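You operate a simulated robot arm through the tools that you are given. There is no shell and no other tool. Be economical: measure what you need, move in short steps, check, and stop when the job is done.

You are at the controls of a simulated robot arm. One attempt, no reset.

JOB
Put the small iron weight on top of the stack of three books.

It is judged by the outcome, as a careful person would: the job done as asked, and still so three seconds after it is handed in. It fails if anything else is knocked over, pushed out of place, dropped, spilled or broken.

ROBOT AND FRAMES
A 6-joint arm with a two-finger parallel gripper, fixed in place. Base frame: the origin is at the foot of the arm, x ahead of it, y to its left, z up; the work surface is at about z = 760. Lengths are in mm, angles in degrees, forces in N, time in s.
With the tool pointing down near the work surface it reaches from about 260 to 680 mm from the base axis. Its first joint turns from -66.0 to 66.0 degrees. Payload 2.9 kg.
The TCP is the grasp point between the finger pads, 30 mm short of the fingertips. In the tool frame z runs along the fingers and y along their closing line. Largest opening 110 mm; finger width 20, thickness 10; the body of the gripper, 48 by 112 mm, starts 55 mm behind the TCP.
Orientation is that of the tool frame in the base frame, as a unit quaternion [w, x, y, z]. With the fingers straight down and closing along the base's y, the tool's x points along the base's -x, its y along +y and its z along -z.

CONTROLS
- The arm moves only by the tool step_arm. Its argument "motion" is a list that holds one entry, the list of rows, each a list of 6 numbers: the shift along the tool's x, y, z in mm, then the turn, a rotation vector about the tool's x, y, z in degrees. In form: [[[dx, dy, dz, ax, ay, az], ...]]. A call has 1 to 10 rows; each row is the pose to reach, as a shift and turn from the pose commanded when the call began, along the tool's axes at that moment. "grip" is the finger opening in mm, from 0 to 110, set as the call begins (left out, the last holds). Rows are played at 5 a second. More than 50 mm and 8.6 degrees between two rows, or a gripper value outside its range, and nothing of the call is played. Where a pose cannot be reached the arm comes as near as it can. A force on the tool above 40 N (or 10 N above the force at the start of the call, whichever is more), or a blocked arm, ends the call early, and 0.2 s more pass. Each finger travels about 108 mm/s and halts on what it meets, pressing with about 26 N; the grip force reading is that of the motor and also rises with nothing between the fingers. The clock runs only during rows and for 0.2 s after the last one: add rows that repeat a pose to give the fingers time. The reply holds the time, the measured pose of the TCP, the force on the tool along the base axes, the opening and the grip force, in the units named above and with some noise.
- Cameras (640 x 400 px; columns grow to the right, rows downward): "scene" is fixed at [82.9, 436.2, 1384.5]; the picture's right is [-0.69, -0.73, 0.00], its down [-0.41, 0.39, -0.82] and it looks along [0.60, -0.57, -0.57] (base axes); focal length 370 px, centre (320, 200). "wrist" rides on the gripper at [73, 17, -103] in the tool frame; the picture's right is [-0.23, 0.97, 0.00], its down [-0.76, -0.18, -0.62] and it looks along [-0.61, -0.14, 0.78] (tool axes); focal length 222 px, centre (320, 200). There is no depth. A picture from a camera that has moved, and an enlarged one, comes with that camera's place and axes in the base frame and with its lens.
- capture(camera): a new picture of that camera. It takes no simulated time.
- close_up(camera, box): a new picture of the part [left, top, right, bottom] of that camera's present view, enlarged. It takes no simulated time.
- sign_off(): hands the job in; it is judged then, once.

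Work in short steps. Places have to be worked out from the pictures, the camera data and where the tool is seen: move nearer, look again, correct. Check each grasp and each placing, and mend what went wrong. You have 90 turns and 38 pictures in all, those below and enlarged ones among them. Open the gripper and draw the arm clear of the work before you hand the job in, unless the task says otherwise; then end with one line.

The tools are called after "Call:" by a JSON object that holds its "api" and its "payload". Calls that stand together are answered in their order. step_arm: Moves the arm, as the interface text tells. Its arguments: {"type":"object","properties":{"motion":{"type":"array"},"grip":{"type":"number"}},"required":["motion"]} The other tools are called the same way: capture (camera) takes a picture; close_up (camera, box) takes an enlarged picture of a part of a camera's view; sign_off () hands the job in.

At the start:

```text
time: 0.0
tcp_pos: [393.8, -177.8, 1023.5]
tcp_rot: [0.0, 0.001, 1.0, 0.0]
contact_force: [0.4, 0.0, -0.3]
width: 109.7
grasp_force: 0.0
```

scene: 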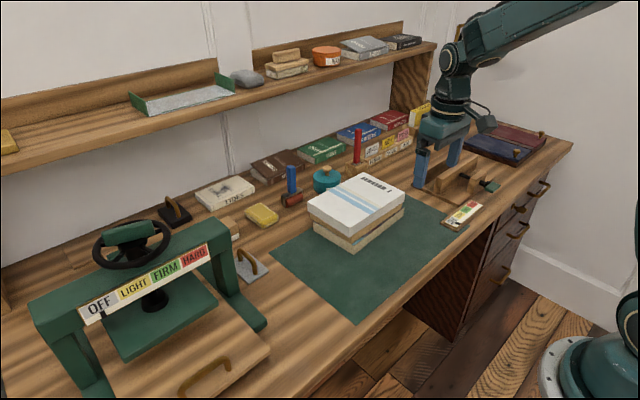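
wrist: 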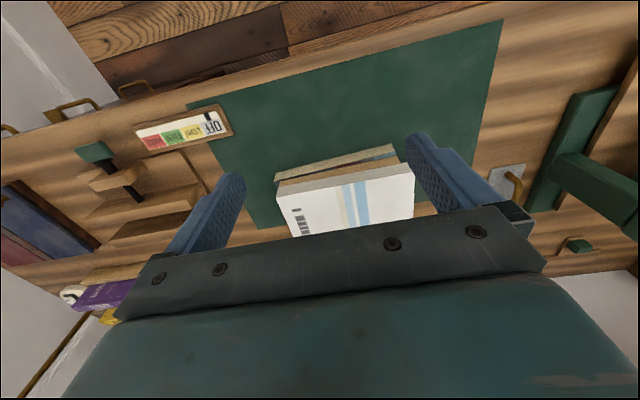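

The stack of books sits on the green mat. The iron weight could be the grey plate with a handle or the dark item with a handle, so I'll enlarge both areas.

Call:
{"api": "close_up", "payload": {"camera": "scene", "box": [140, 160, 300, 300]}}

Call:
{"api": "close_up", "payload": {"camera": "scene", "box": [270, 130, 480, 260]}}

```text
2.86 times, centred on (220, 230) of scene
camera zoom: at [82.9, 436.2, 1384.5], right [-0.69, -0.73, 0.0], down [-0.41, 0.39, -0.82], along [0.6, -0.57, -0.57], focal length 1057 px, centre (606, 114)
```

zoom: 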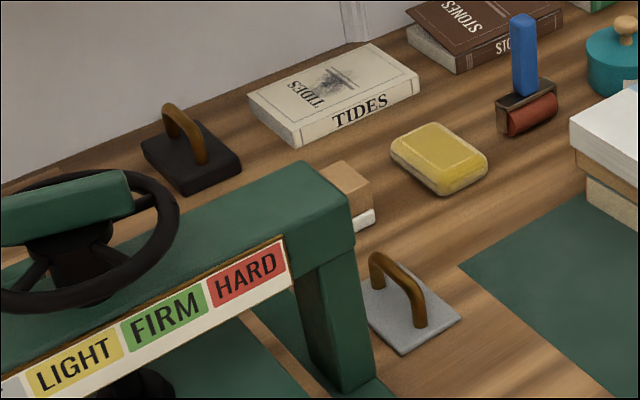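

```text
3.05 times, centred on (375, 195) of scene
camera zoom: at [82.9, 436.2, 1384.5], right [-0.69, -0.73, 0.0], down [-0.41, 0.39, -0.82], along [0.6, -0.57, -0.57], focal length 1127 px, centre (152, 215)
```

zoom: 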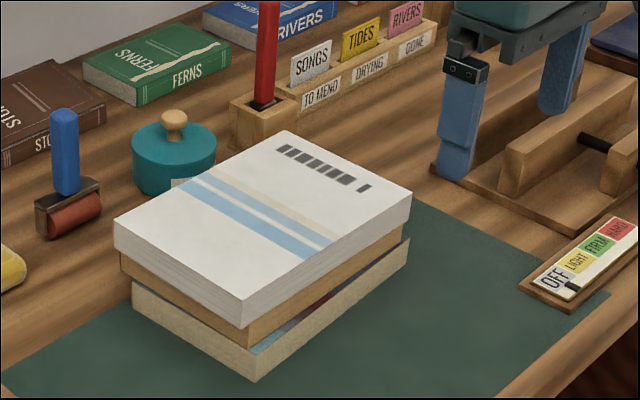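

Working from the pixels, the grey plate with a handle is near (641, 124), and the dark block is near (926, 175), which is well out of reach. I'll move over at this height and look at them with the wrist camera.

Call:
{"api": "step_arm", "payload": {"motion": [[[-10, 40, 0, 0, 0, 0], [-20, 80, 0, 0, 0, 0], [-35, 120, 0, 0, 0, 0], [-50, 160, 0, 0, 0, 0], [-65, 200, 0, 0, 0, 0], [-80, 240, 0, 0, 0, 0], [-86, 275, 0, 0, 0, 0]]], "grip": 110}}

Call:
{"api": "capture", "payload": {"camera": "wrist"}}

Call:
{"api": "capture", "payload": {"camera": "scene"}}

```text
time: 1.6
tcp_pos: [480.7, 100.3, 1023.2]
tcp_rot: [0.0, 0.0, 1.0, 0.001]
contact_force: [-0.9, -0.4, -0.5]
width: 110.1
grasp_force: 0.2
```

```text
33 pictures are left
camera wrist: at [407.3, 115.7, 1126.6], right [0.23, 0.97, 0.0], down [0.76, -0.18, 0.62], along [0.61, -0.14, -0.78], focal length 222 px, centre (320, 200)
```

wrist: 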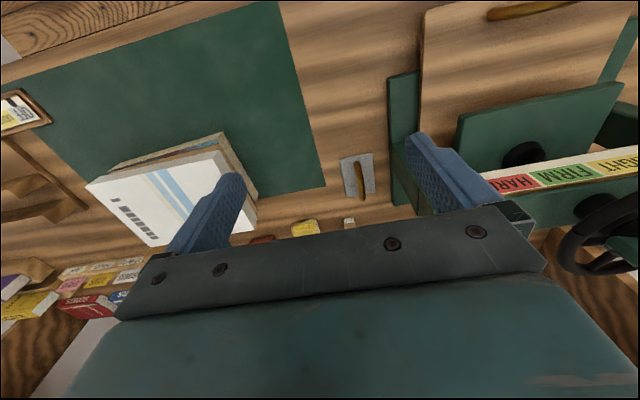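

```text
32 pictures are left
```

scene: 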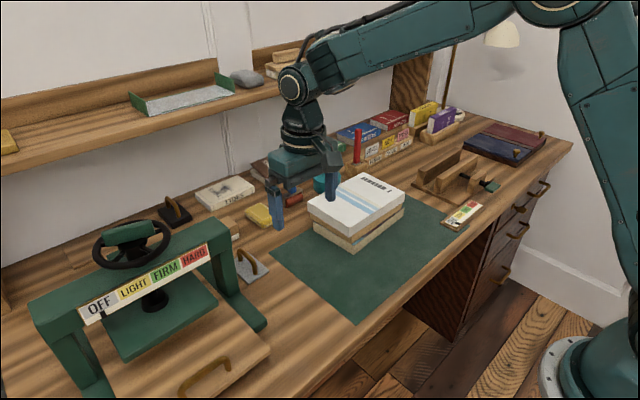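

The wrist view shows the grey plate with its handle running roughly along x, beside the press's green post. I'll enlarge it.

Call:
{"api": "close_up", "payload": {"camera": "wrist", "box": [270, 120, 430, 240]}}

```text
3.33 times, centred on (350, 180) of wrist
camera zoom: at [407.3, 115.7, 1126.6], right [0.23, 0.97, 0.0], down [0.76, -0.18, 0.62], along [0.61, -0.14, -0.78], focal length 740 px, centre (220, 267)
```

zoom: 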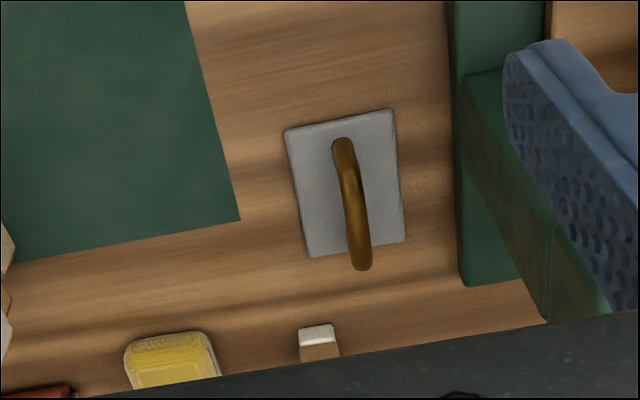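

The grey piece is a roughly 91 x 59 mm plate centred near (650, 136). Its handle runs along x, with the top at about z 812. The press post begins at y of about 195, so I'll tilt the tool 10° to lean the gripper body away from it, then stop above the handle to check.

Call:
{"api": "step_arm", "payload": {"motion": [[[-28, 5, 20, 0, 0, 0], [-56, 10, 40, -3, 0, 0], [-84, 15, 60, -6, 0, 0], [-112, 20, 80, -10, 0, 0], [-140, 25, 100, -10, 0, 0], [-164, 32, 118, -10, 0, 0]]], "grip": 50}}

Call:
{"api": "capture", "payload": {"camera": "wrist"}}

Call:
{"api": "close_up", "payload": {"camera": "scene", "box": [180, 150, 340, 300]}}

```text
time: 3.0
tcp_pos: [643.6, 130.5, 904.3]
tcp_rot: [0.0, 0.0, 0.996, 0.087]
contact_force: [-0.3, -0.1, 0.8]
width: 50.0
grasp_force: 0.0
```

```text
30 pictures are left
camera wrist: at [570.4, 130.0, 1009.3], right [0.23, 0.96, 0.17], down [0.76, -0.28, 0.58], along [0.61, 0.0, -0.79], focal length 222 px, centre (320, 200)
```

wrist: 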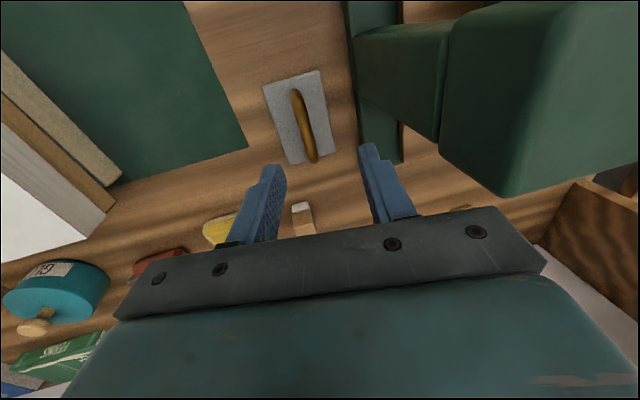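

```text
2.67 times, centred on (260, 225) of scene
camera zoom: at [82.9, 436.2, 1384.5], right [-0.69, -0.73, 0.0], down [-0.41, 0.39, -0.82], along [0.6, -0.57, -0.57], focal length 986 px, centre (480, 133)
```

zoom: 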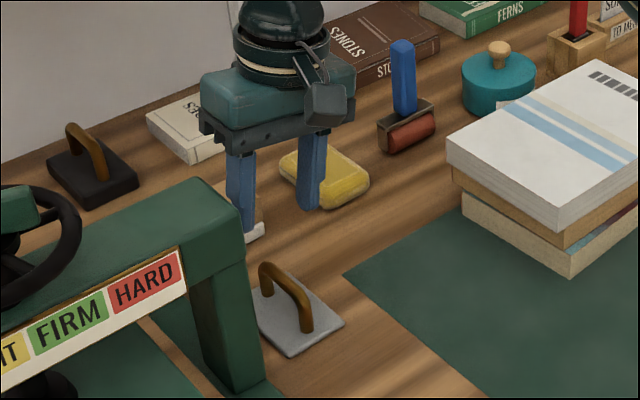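

From the new view, the plate centre is about (648, 135) and the handle bar is at y of about 135 with its top at about z 808. I'll descend to z 850, reduce the tilt to 6° for fingertip clearance, and look again.

Call:
{"api": "step_arm", "payload": {"motion": [[[-2, -2, 27, 2, 0, 0], [-4.4, -4.5, 54.3, 4, 0, 0]]], "grip": 38}}

Call:
{"api": "capture", "payload": {"camera": "wrist"}}

Call:
{"api": "close_up", "payload": {"camera": "scene", "box": [200, 180, 320, 290]}}

```text
time: 3.6
tcp_pos: [646.9, 135.3, 852.1]
tcp_rot: [0.001, 0.0, 0.999, 0.053]
contact_force: [0.2, -0.3, 0.1]
width: 38.1
grasp_force: 0.0
```

```text
28 pictures are left
camera wrist: at [574.9, 141.7, 956.5], right [0.23, 0.97, 0.1], down [0.76, -0.24, 0.6], along [0.61, -0.06, -0.79], focal length 222 px, centre (320, 200)
```

wrist: 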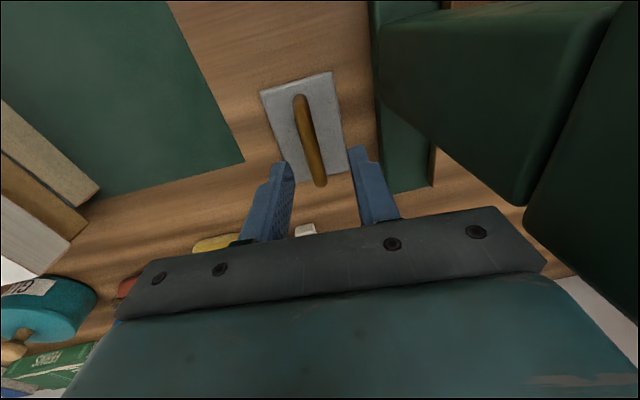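

```text
3.64 times, centred on (260, 235) of scene
camera zoom: at [83.0, 436.2, 1384.5], right [-0.69, -0.73, 0.0], down [-0.41, 0.39, -0.82], along [0.6, -0.57, -0.57], focal length 1345 px, centre (538, 73)
```

zoom: 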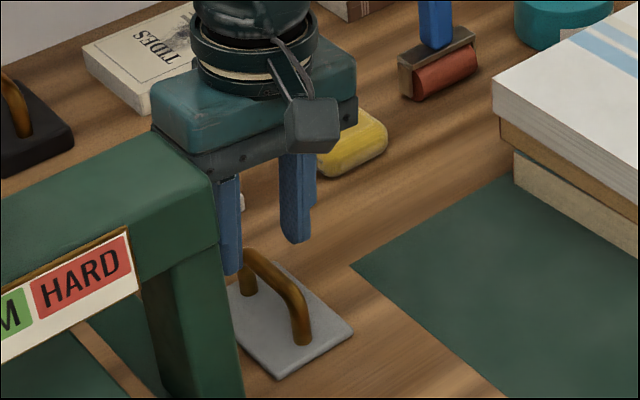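

The handle sits centred between the fingers at y of about 134.5, and the gripper clears the press beam. I'll lower to TCP z of about 806, keeping the fingertips above the plate.

Call:
{"api": "step_arm", "payload": {"motion": [[[-0.5, -2, 15, 0, 0, 0], [-1, -4, 30, 0, 0, 0], [-1, -5.5, 40, 0, 0, 0], [-1, -5.8, 45, 0, 0, 0]]], "grip": 36}}

Call:
{"api": "capture", "payload": {"camera": "wrist"}}

Call:
{"api": "close_up", "payload": {"camera": "scene", "box": [200, 180, 320, 290]}}

```text
time: 4.6
tcp_pos: [649.2, 133.9, 806.2]
tcp_rot: [0.0, 0.0, 0.999, 0.052]
contact_force: [0.3, -0.2, 0.6]
width: 36.0
grasp_force: 0.0
```

```text
26 pictures are left
camera wrist: at [576.4, 139.6, 910.9], right [0.23, 0.97, 0.1], down [0.76, -0.24, 0.6], along [0.61, -0.06, -0.79], focal length 222 px, centre (320, 200)
```

wrist: 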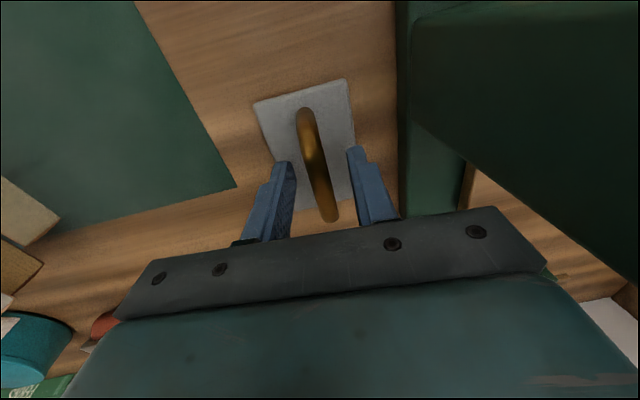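

```text
3.64 times, centred on (260, 235) of scene
camera zoom: at [83.0, 436.2, 1384.5], right [-0.69, -0.73, 0.0], down [-0.41, 0.39, -0.82], along [0.6, -0.57, -0.57], focal length 1345 px, centre (538, 73)
```

zoom: 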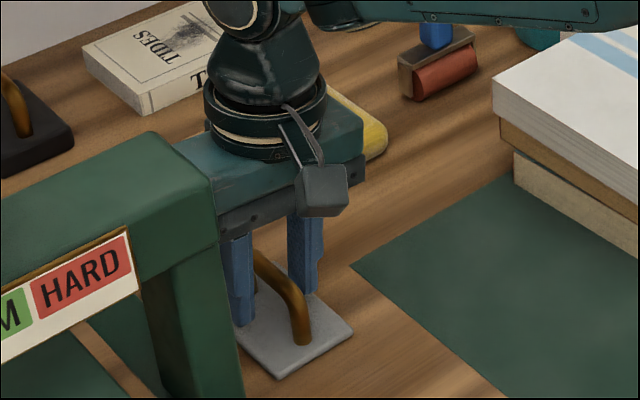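

The fingers straddle the handle at its middle, with no contact. I'll close now.

Call:
{"api": "step_arm", "payload": {"motion": [[[0, 0, 0, 0, 0, 0], [0, 0, 0, 0, 0, 0], [0, 0, 0, 0, 0, 0], [0, 0, 0, 0, 0, 0]]], "grip": 0}}

```text
time: 5.6
tcp_pos: [649.2, 132.8, 805.3]
tcp_rot: [0.0, -0.001, 0.999, 0.052]
contact_force: [-0.3, 0.3, 0.4]
width: 11.7
grasp_force: 25.8
```

I'm holding the bar at an opening of 11.7 mm. I'll lift straight up a little, moving slightly away from the post, and check.

Call:
{"api": "step_arm", "payload": {"motion": [[[0, 1, -10, 0, 0, 0], [0, 2, -20, 0, 0, 0], [0, 2, -35, 0, 0, 0], [0, 1, -50, 0, 0, 0]]]}}

Call:
{"api": "capture", "payload": {"camera": "scene"}}

Call:
{"api": "capture", "payload": {"camera": "wrist"}}

```text
time: 6.6
tcp_pos: [650.0, 129.4, 858.1]
tcp_rot: [0.001, 0.0, 0.999, 0.052]
contact_force: [0.3, -0.1, -3.3]
width: 11.5
grasp_force: 26.3
```

```text
24 pictures are left
```

scene: 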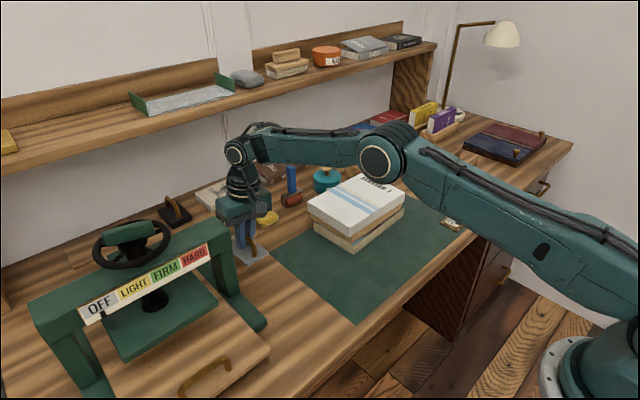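

```text
23 pictures are left
camera wrist: at [576.8, 135.5, 962.9], right [0.23, 0.97, 0.1], down [0.76, -0.24, 0.6], along [0.61, -0.06, -0.79], focal length 222 px, centre (320, 200)
```

wrist: 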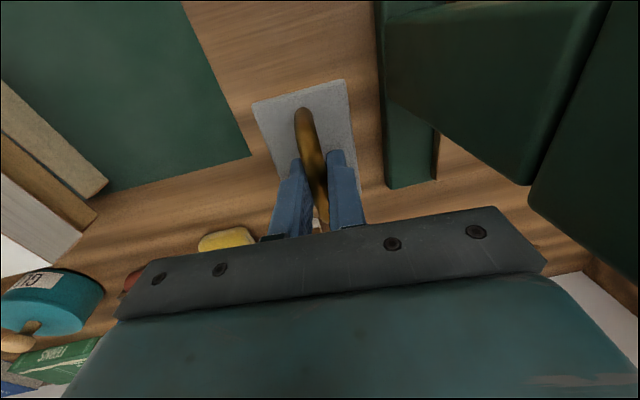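

The weight is lifted flat (about 3.5 N) and the surroundings haven't moved. I'll rise, then move toward the stack and measure it.

Call:
{"api": "step_arm", "payload": {"motion": [[[0, 3, -37, 0, 0, 0], [5, 7, -75, 0, 0, 0], [20, -5, -113, 0, 0, 0], [40, -45, -117, 0, 0, 0], [60, -85, -121, 0, 0, 0], [80, -120, -125, 0, 0, 0], [90, -156, -129, 0, 0, 0]]]}}

Call:
{"api": "capture", "payload": {"camera": "wrist"}}

Call:
{"api": "close_up", "payload": {"camera": "scene", "box": [270, 130, 480, 260]}}

```text
time: 8.2
tcp_pos: [556.0, -40.9, 969.3]
tcp_rot: [0.001, 0.0, 0.999, 0.053]
contact_force: [-0.4, -0.2, -1.8]
width: 11.3
grasp_force: 25.7
```

```text
22 pictures are left
camera wrist: at [483.6, -34.7, 1073.4], right [0.23, 0.97, 0.1], down [0.76, -0.24, 0.6], along [0.61, -0.06, -0.79], focal length 222 px, centre (320, 200)
```

wrist: 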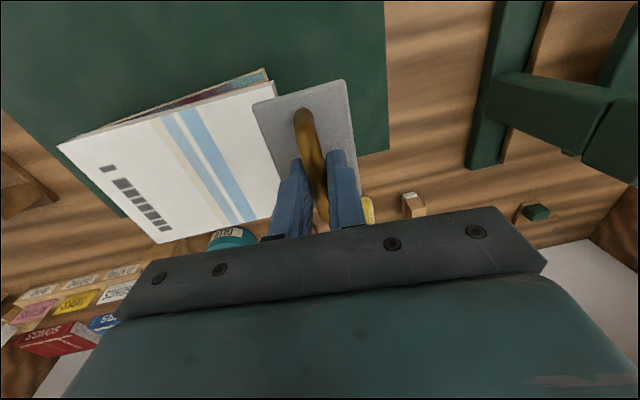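

```text
3.05 times, centred on (375, 195) of scene
camera zoom: at [83.0, 436.3, 1384.5], right [-0.69, -0.73, 0.0], down [-0.41, 0.39, -0.82], along [0.6, -0.57, -0.57], focal length 1127 px, centre (152, 215)
```

zoom: 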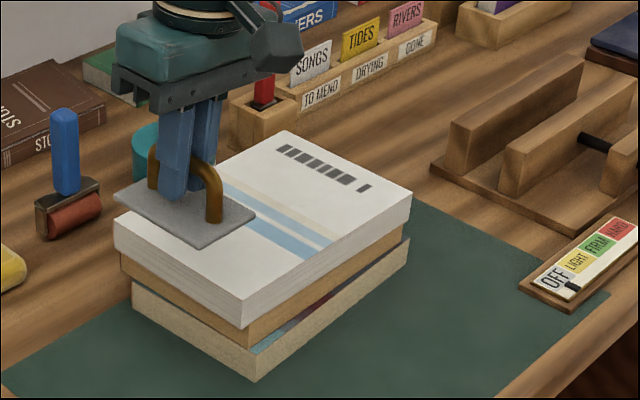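

Both cameras agree on the top cover: x 517–657, y -278 to -65, top z of about 853, centre near (587, -171). I'll move above the centre.

Call:
{"api": "step_arm", "payload": {"motion": [[[-8, -33, -3, 0, 0, 0], [-16, -66, -6, 0, 0, 0], [-24, -100, -9, 0, 0, 0], [-31, -130.8, -8, 0, 0, 0], [-31, -130.8, 10, 0, 0, 0]]]}}

Call:
{"api": "capture", "payload": {"camera": "wrist"}}

Call:
{"api": "close_up", "payload": {"camera": "scene", "box": [270, 130, 480, 260]}}

```text
time: 9.4
tcp_pos: [590.5, -168.2, 943.0]
tcp_rot: [0.0, 0.0, 0.999, 0.052]
contact_force: [-0.4, 0.6, -1.6]
width: 11.2
grasp_force: 26.0
```

```text
20 pictures are left
camera wrist: at [516.2, -162.3, 1048.6], right [0.23, 0.97, 0.1], down [0.76, -0.24, 0.6], along [0.61, -0.06, -0.79], focal length 222 px, centre (320, 200)
```

wrist: 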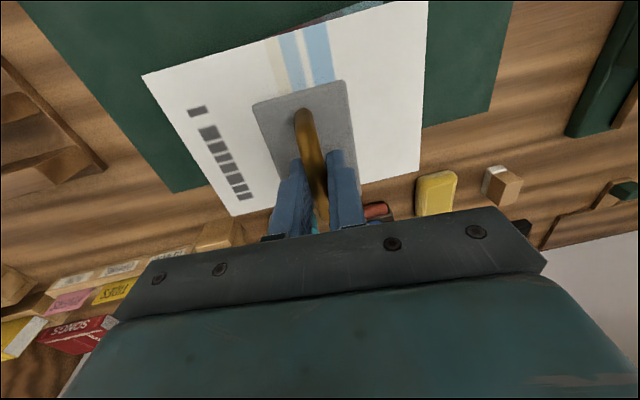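

```text
3.05 times, centred on (375, 195) of scene
camera zoom: at [83.0, 436.2, 1384.5], right [-0.69, -0.73, 0.0], down [-0.41, 0.39, -0.82], along [0.6, -0.57, -0.57], focal length 1127 px, centre (152, 215)
```

zoom: 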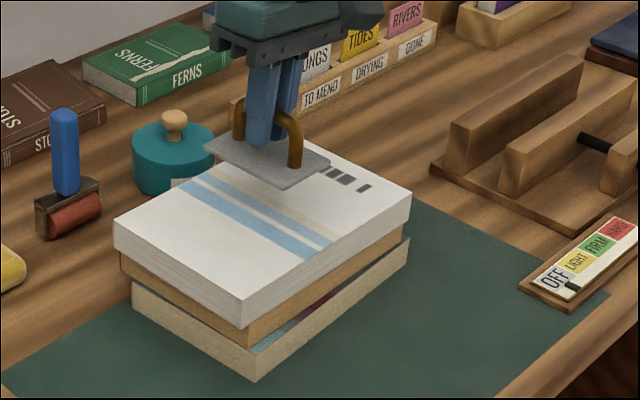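

I'm over the centre, and the cover corners match my estimate. I'll lower to about z 907, just above the predicted contact at about 898.

Call:
{"api": "step_arm", "payload": {"motion": [[[2, -1.3, 12, 0, 0, 0], [4, -2.6, 24, 0, 0, 0], [4, -3.4, 31, 0, 0, 0], [4, -3.9, 36, 0, 0, 0]]]}}

Call:
{"api": "close_up", "payload": {"camera": "scene", "box": [310, 130, 420, 210]}}

```text
time: 10.4
tcp_pos: [585.3, -166.7, 907.9]
tcp_rot: [0.001, 0.0, 0.999, 0.052]
contact_force: [0.1, -0.3, -2.5]
width: 11.4
grasp_force: 25.5
```

```text
5.00 times, centred on (365, 170) of scene
camera zoom: at [83.0, 436.2, 1384.5], right [-0.69, -0.73, 0.0], down [-0.41, 0.39, -0.82], along [0.6, -0.57, -0.57], focal length 1850 px, centre (95, 350)
```

zoom: 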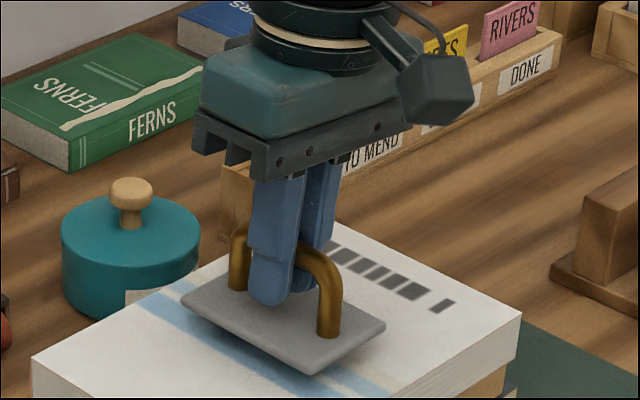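

Just above the cover now. I'll take small downward steps and watch the force.

Call:
{"api": "step_arm", "payload": {"motion": [[[0, -0.2, 2, 0, 0, 0], [0, -0.4, 4, 0, 0, 0], [0, -0.6, 5.5, 0, 0, 0], [0, -0.7, 7, 0, 0, 0]]]}}

```text
time: 11.4
tcp_pos: [585.2, -169.2, 900.7]
tcp_rot: [0.001, 0.0, 0.999, 0.052]
contact_force: [0.6, -0.5, -1.2]
width: 11.3
grasp_force: 26.2
```

Call:
{"api": "step_arm", "payload": {"motion": [[[0, -0.1, 1, 0, 0, 0], [0, -0.2, 2, 0, 0, 0], [0, -0.2, 2, 0, 0, 0]]]}}

Call:
{"api": "close_up", "payload": {"camera": "scene", "box": [310, 130, 420, 210]}}

```text
time: 12.2
tcp_pos: [585.3, -168.3, 900.2]
tcp_rot: [0.0, -0.001, 0.999, 0.052]
contact_force: [0.3, -1.0, -1.8]
width: 11.3
grasp_force: 26.3
```

```text
5.00 times, centred on (365, 170) of scene
camera zoom: at [83.0, 436.2, 1384.5], right [-0.69, -0.73, 0.0], down [-0.41, 0.39, -0.82], along [0.6, -0.57, -0.57], focal length 1850 px, centre (95, 350)
```

zoom: 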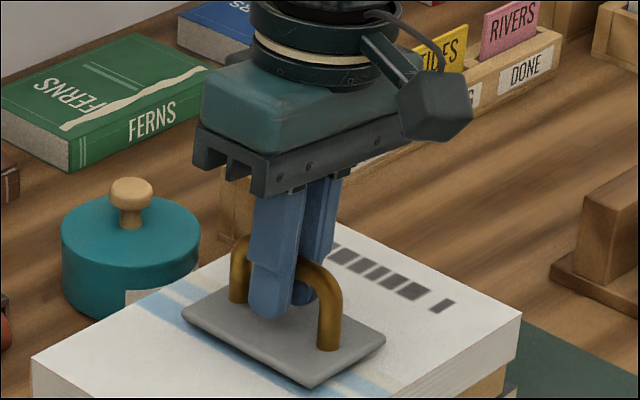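

The last readings still show the weight hanging with almost no gap left, so I'll keep going down in 1 mm steps.

Call:
{"api": "step_arm", "payload": {"motion": [[[0, -0.1, 1, 0, 0, 0], [0, -0.2, 2, 0, 0, 0], [0, -0.2, 2, 0, 0, 0]]]}}

```text
time: 13.0
tcp_pos: [584.9, -167.9, 898.3]
tcp_rot: [0.0, 0.0, 0.999, 0.053]
contact_force: [0.4, -0.5, -2.2]
width: 11.5
grasp_force: 26.4
```

Call:
{"api": "step_arm", "payload": {"motion": [[[0, -0.1, 1, 0, 0, 0], [0, -0.2, 2, 0, 0, 0], [0, -0.2, 2, 0, 0, 0]]]}}

Call:
{"api": "close_up", "payload": {"camera": "scene", "box": [310, 130, 420, 210]}}

```text
time: 13.8
tcp_pos: [586.3, -168.5, 894.8]
tcp_rot: [-0.001, -0.001, 0.999, 0.052]
contact_force: [-0.3, 0.3, -2.6]
width: 11.4
grasp_force: 26.3
```

```text
5.00 times, centred on (365, 170) of scene
camera zoom: at [83.0, 436.2, 1384.5], right [-0.69, -0.73, 0.0], down [-0.41, 0.39, -0.82], along [0.6, -0.57, -0.57], focal length 1850 px, centre (95, 350)
```

zoom: 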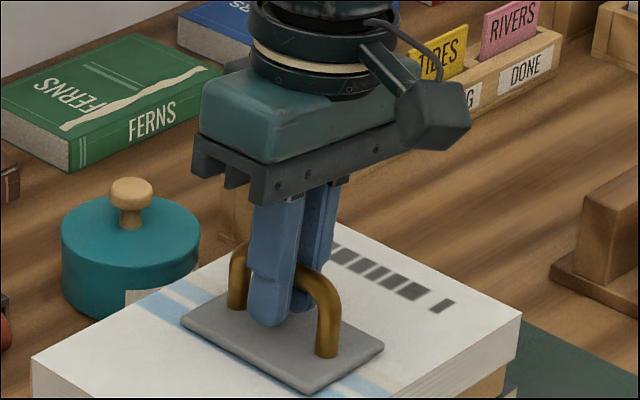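

Still hanging freely, with the plate dropping at each step. I'll continue in 1 mm steps.

Call:
{"api": "step_arm", "payload": {"motion": [[[0, -0.1, 1, 0, 0, 0], [0, -0.2, 2, 0, 0, 0], [0, -0.2, 2, 0, 0, 0]]]}}

```text
time: 14.6
tcp_pos: [585.8, -168.1, 894.6]
tcp_rot: [0.002, -0.001, 0.999, 0.053]
contact_force: [-3.8, 1.8, 13.8]
width: 11.3
grasp_force: 25.9
```

Contact: the force rose to +14 N. I'll back off about 1 mm so the weight rests lightly before release.

Call:
{"api": "step_arm", "payload": {"motion": [[[0, 0.1, -1, 0, 0, 0], [0, 0.1, -1, 0, 0, 0]]]}}

Call:
{"api": "close_up", "payload": {"camera": "scene", "box": [310, 130, 420, 210]}}

```text
time: 15.2
tcp_pos: [585.8, -168.0, 893.9]
tcp_rot: [0.002, 0.0, 0.999, 0.052]
contact_force: [-1.3, 4.2, 11.5]
width: 11.5
grasp_force: 26.3
```

```text
5.00 times, centred on (365, 170) of scene
camera zoom: at [82.7, 436.4, 1384.5], right [-0.69, -0.73, 0.0], down [-0.41, 0.39, -0.82], along [0.6, -0.57, -0.57], focal length 1850 px, centre (95, 350)
```

zoom: 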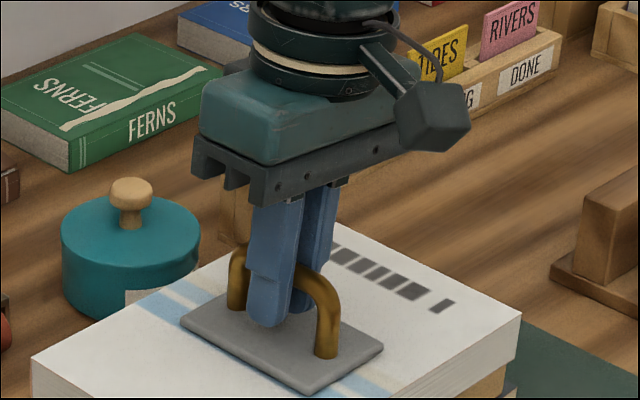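

The plate lies flat on the cover. I'll open the fingers moderately in place.

Call:
{"api": "step_arm", "payload": {"motion": [[[0, 0, 0, 0, 0, 0], [0, 0, 0, 0, 0, 0], [0, 0, 0, 0, 0, 0]]], "grip": 36}}

Call:
{"api": "capture", "payload": {"camera": "wrist"}}

```text
time: 16.0
tcp_pos: [585.6, -168.1, 894.9]
tcp_rot: [0.0, 0.0, 0.999, 0.052]
contact_force: [0.5, -0.5, 0.6]
width: 35.9
grasp_force: 0.1
```

```text
14 pictures are left
camera wrist: at [512.6, -162.6, 999.1], right [0.23, 0.97, 0.1], down [0.76, -0.24, 0.6], along [0.61, -0.06, -0.79], focal length 222 px, centre (320, 200)
```

wrist: 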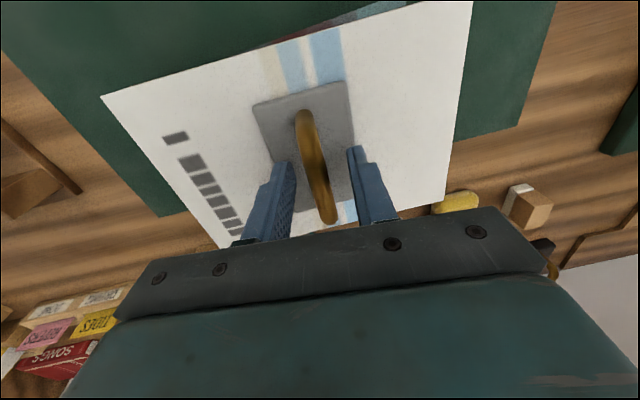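

Released, with the fingers clear on both sides of the handle. I'll withdraw along the finger direction, then pull back.

Call:
{"api": "step_arm", "payload": {"motion": [[[0, 0, -15, 0, 0, 0], [0, 0, -35, 0, 0, 0], [0, 0, -65, 0, 0, 0], [0, 0, -105, 0, 0, 0], [30, 0, -135, 0, 0, 0], [75, 0, -145, 0, 0, 0], [120, 0, -150, 0, 0, 0]]]}}

Call:
{"api": "capture", "payload": {"camera": "scene"}}

Call:
{"api": "close_up", "payload": {"camera": "scene", "box": [270, 130, 480, 260]}}

```text
time: 17.6
tcp_pos: [464.0, -184.5, 1044.4]
tcp_rot: [0.0, 0.0, 0.999, 0.052]
contact_force: [-1.1, -0.1, -0.1]
width: 36.1
grasp_force: 0.1
```

```text
13 pictures are left
```

scene: 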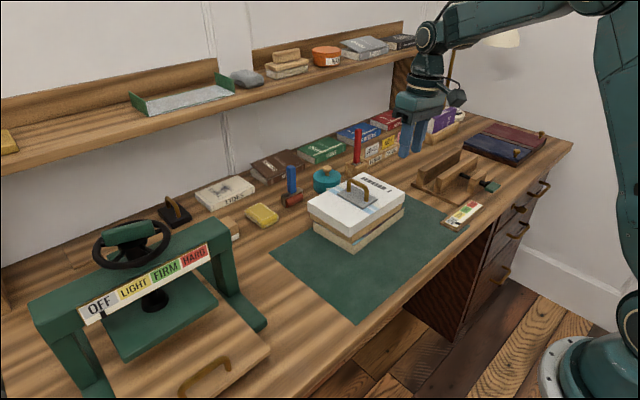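

```text
3.05 times, centred on (375, 195) of scene
camera zoom: at [82.9, 436.2, 1384.5], right [-0.69, -0.73, 0.0], down [-0.41, 0.39, -0.82], along [0.6, -0.57, -0.57], focal length 1127 px, centre (152, 215)
```

zoom: 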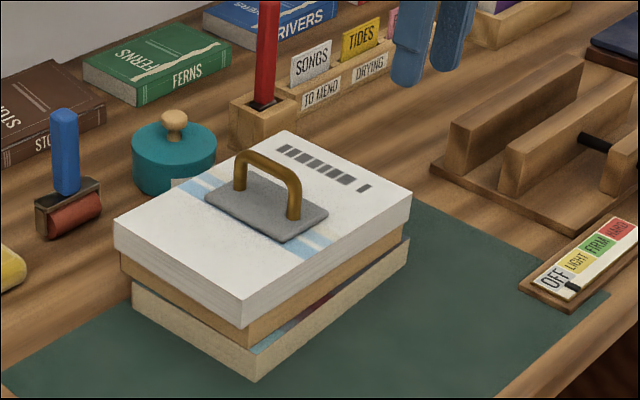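

The weight sits flat at the centre of the stack, the books and everything else are where they were, and the arm is clear. I'm handing the job in.

Call:
{"api": "sign_off", "payload": {}}

```text
The job is handed in.
```

I put the grey iron weight flat on the stack of three books, nothing else was moved, and the arm is clear; I took it to be the small one because the other handled block, the dark one, looked larger and was out of reach.
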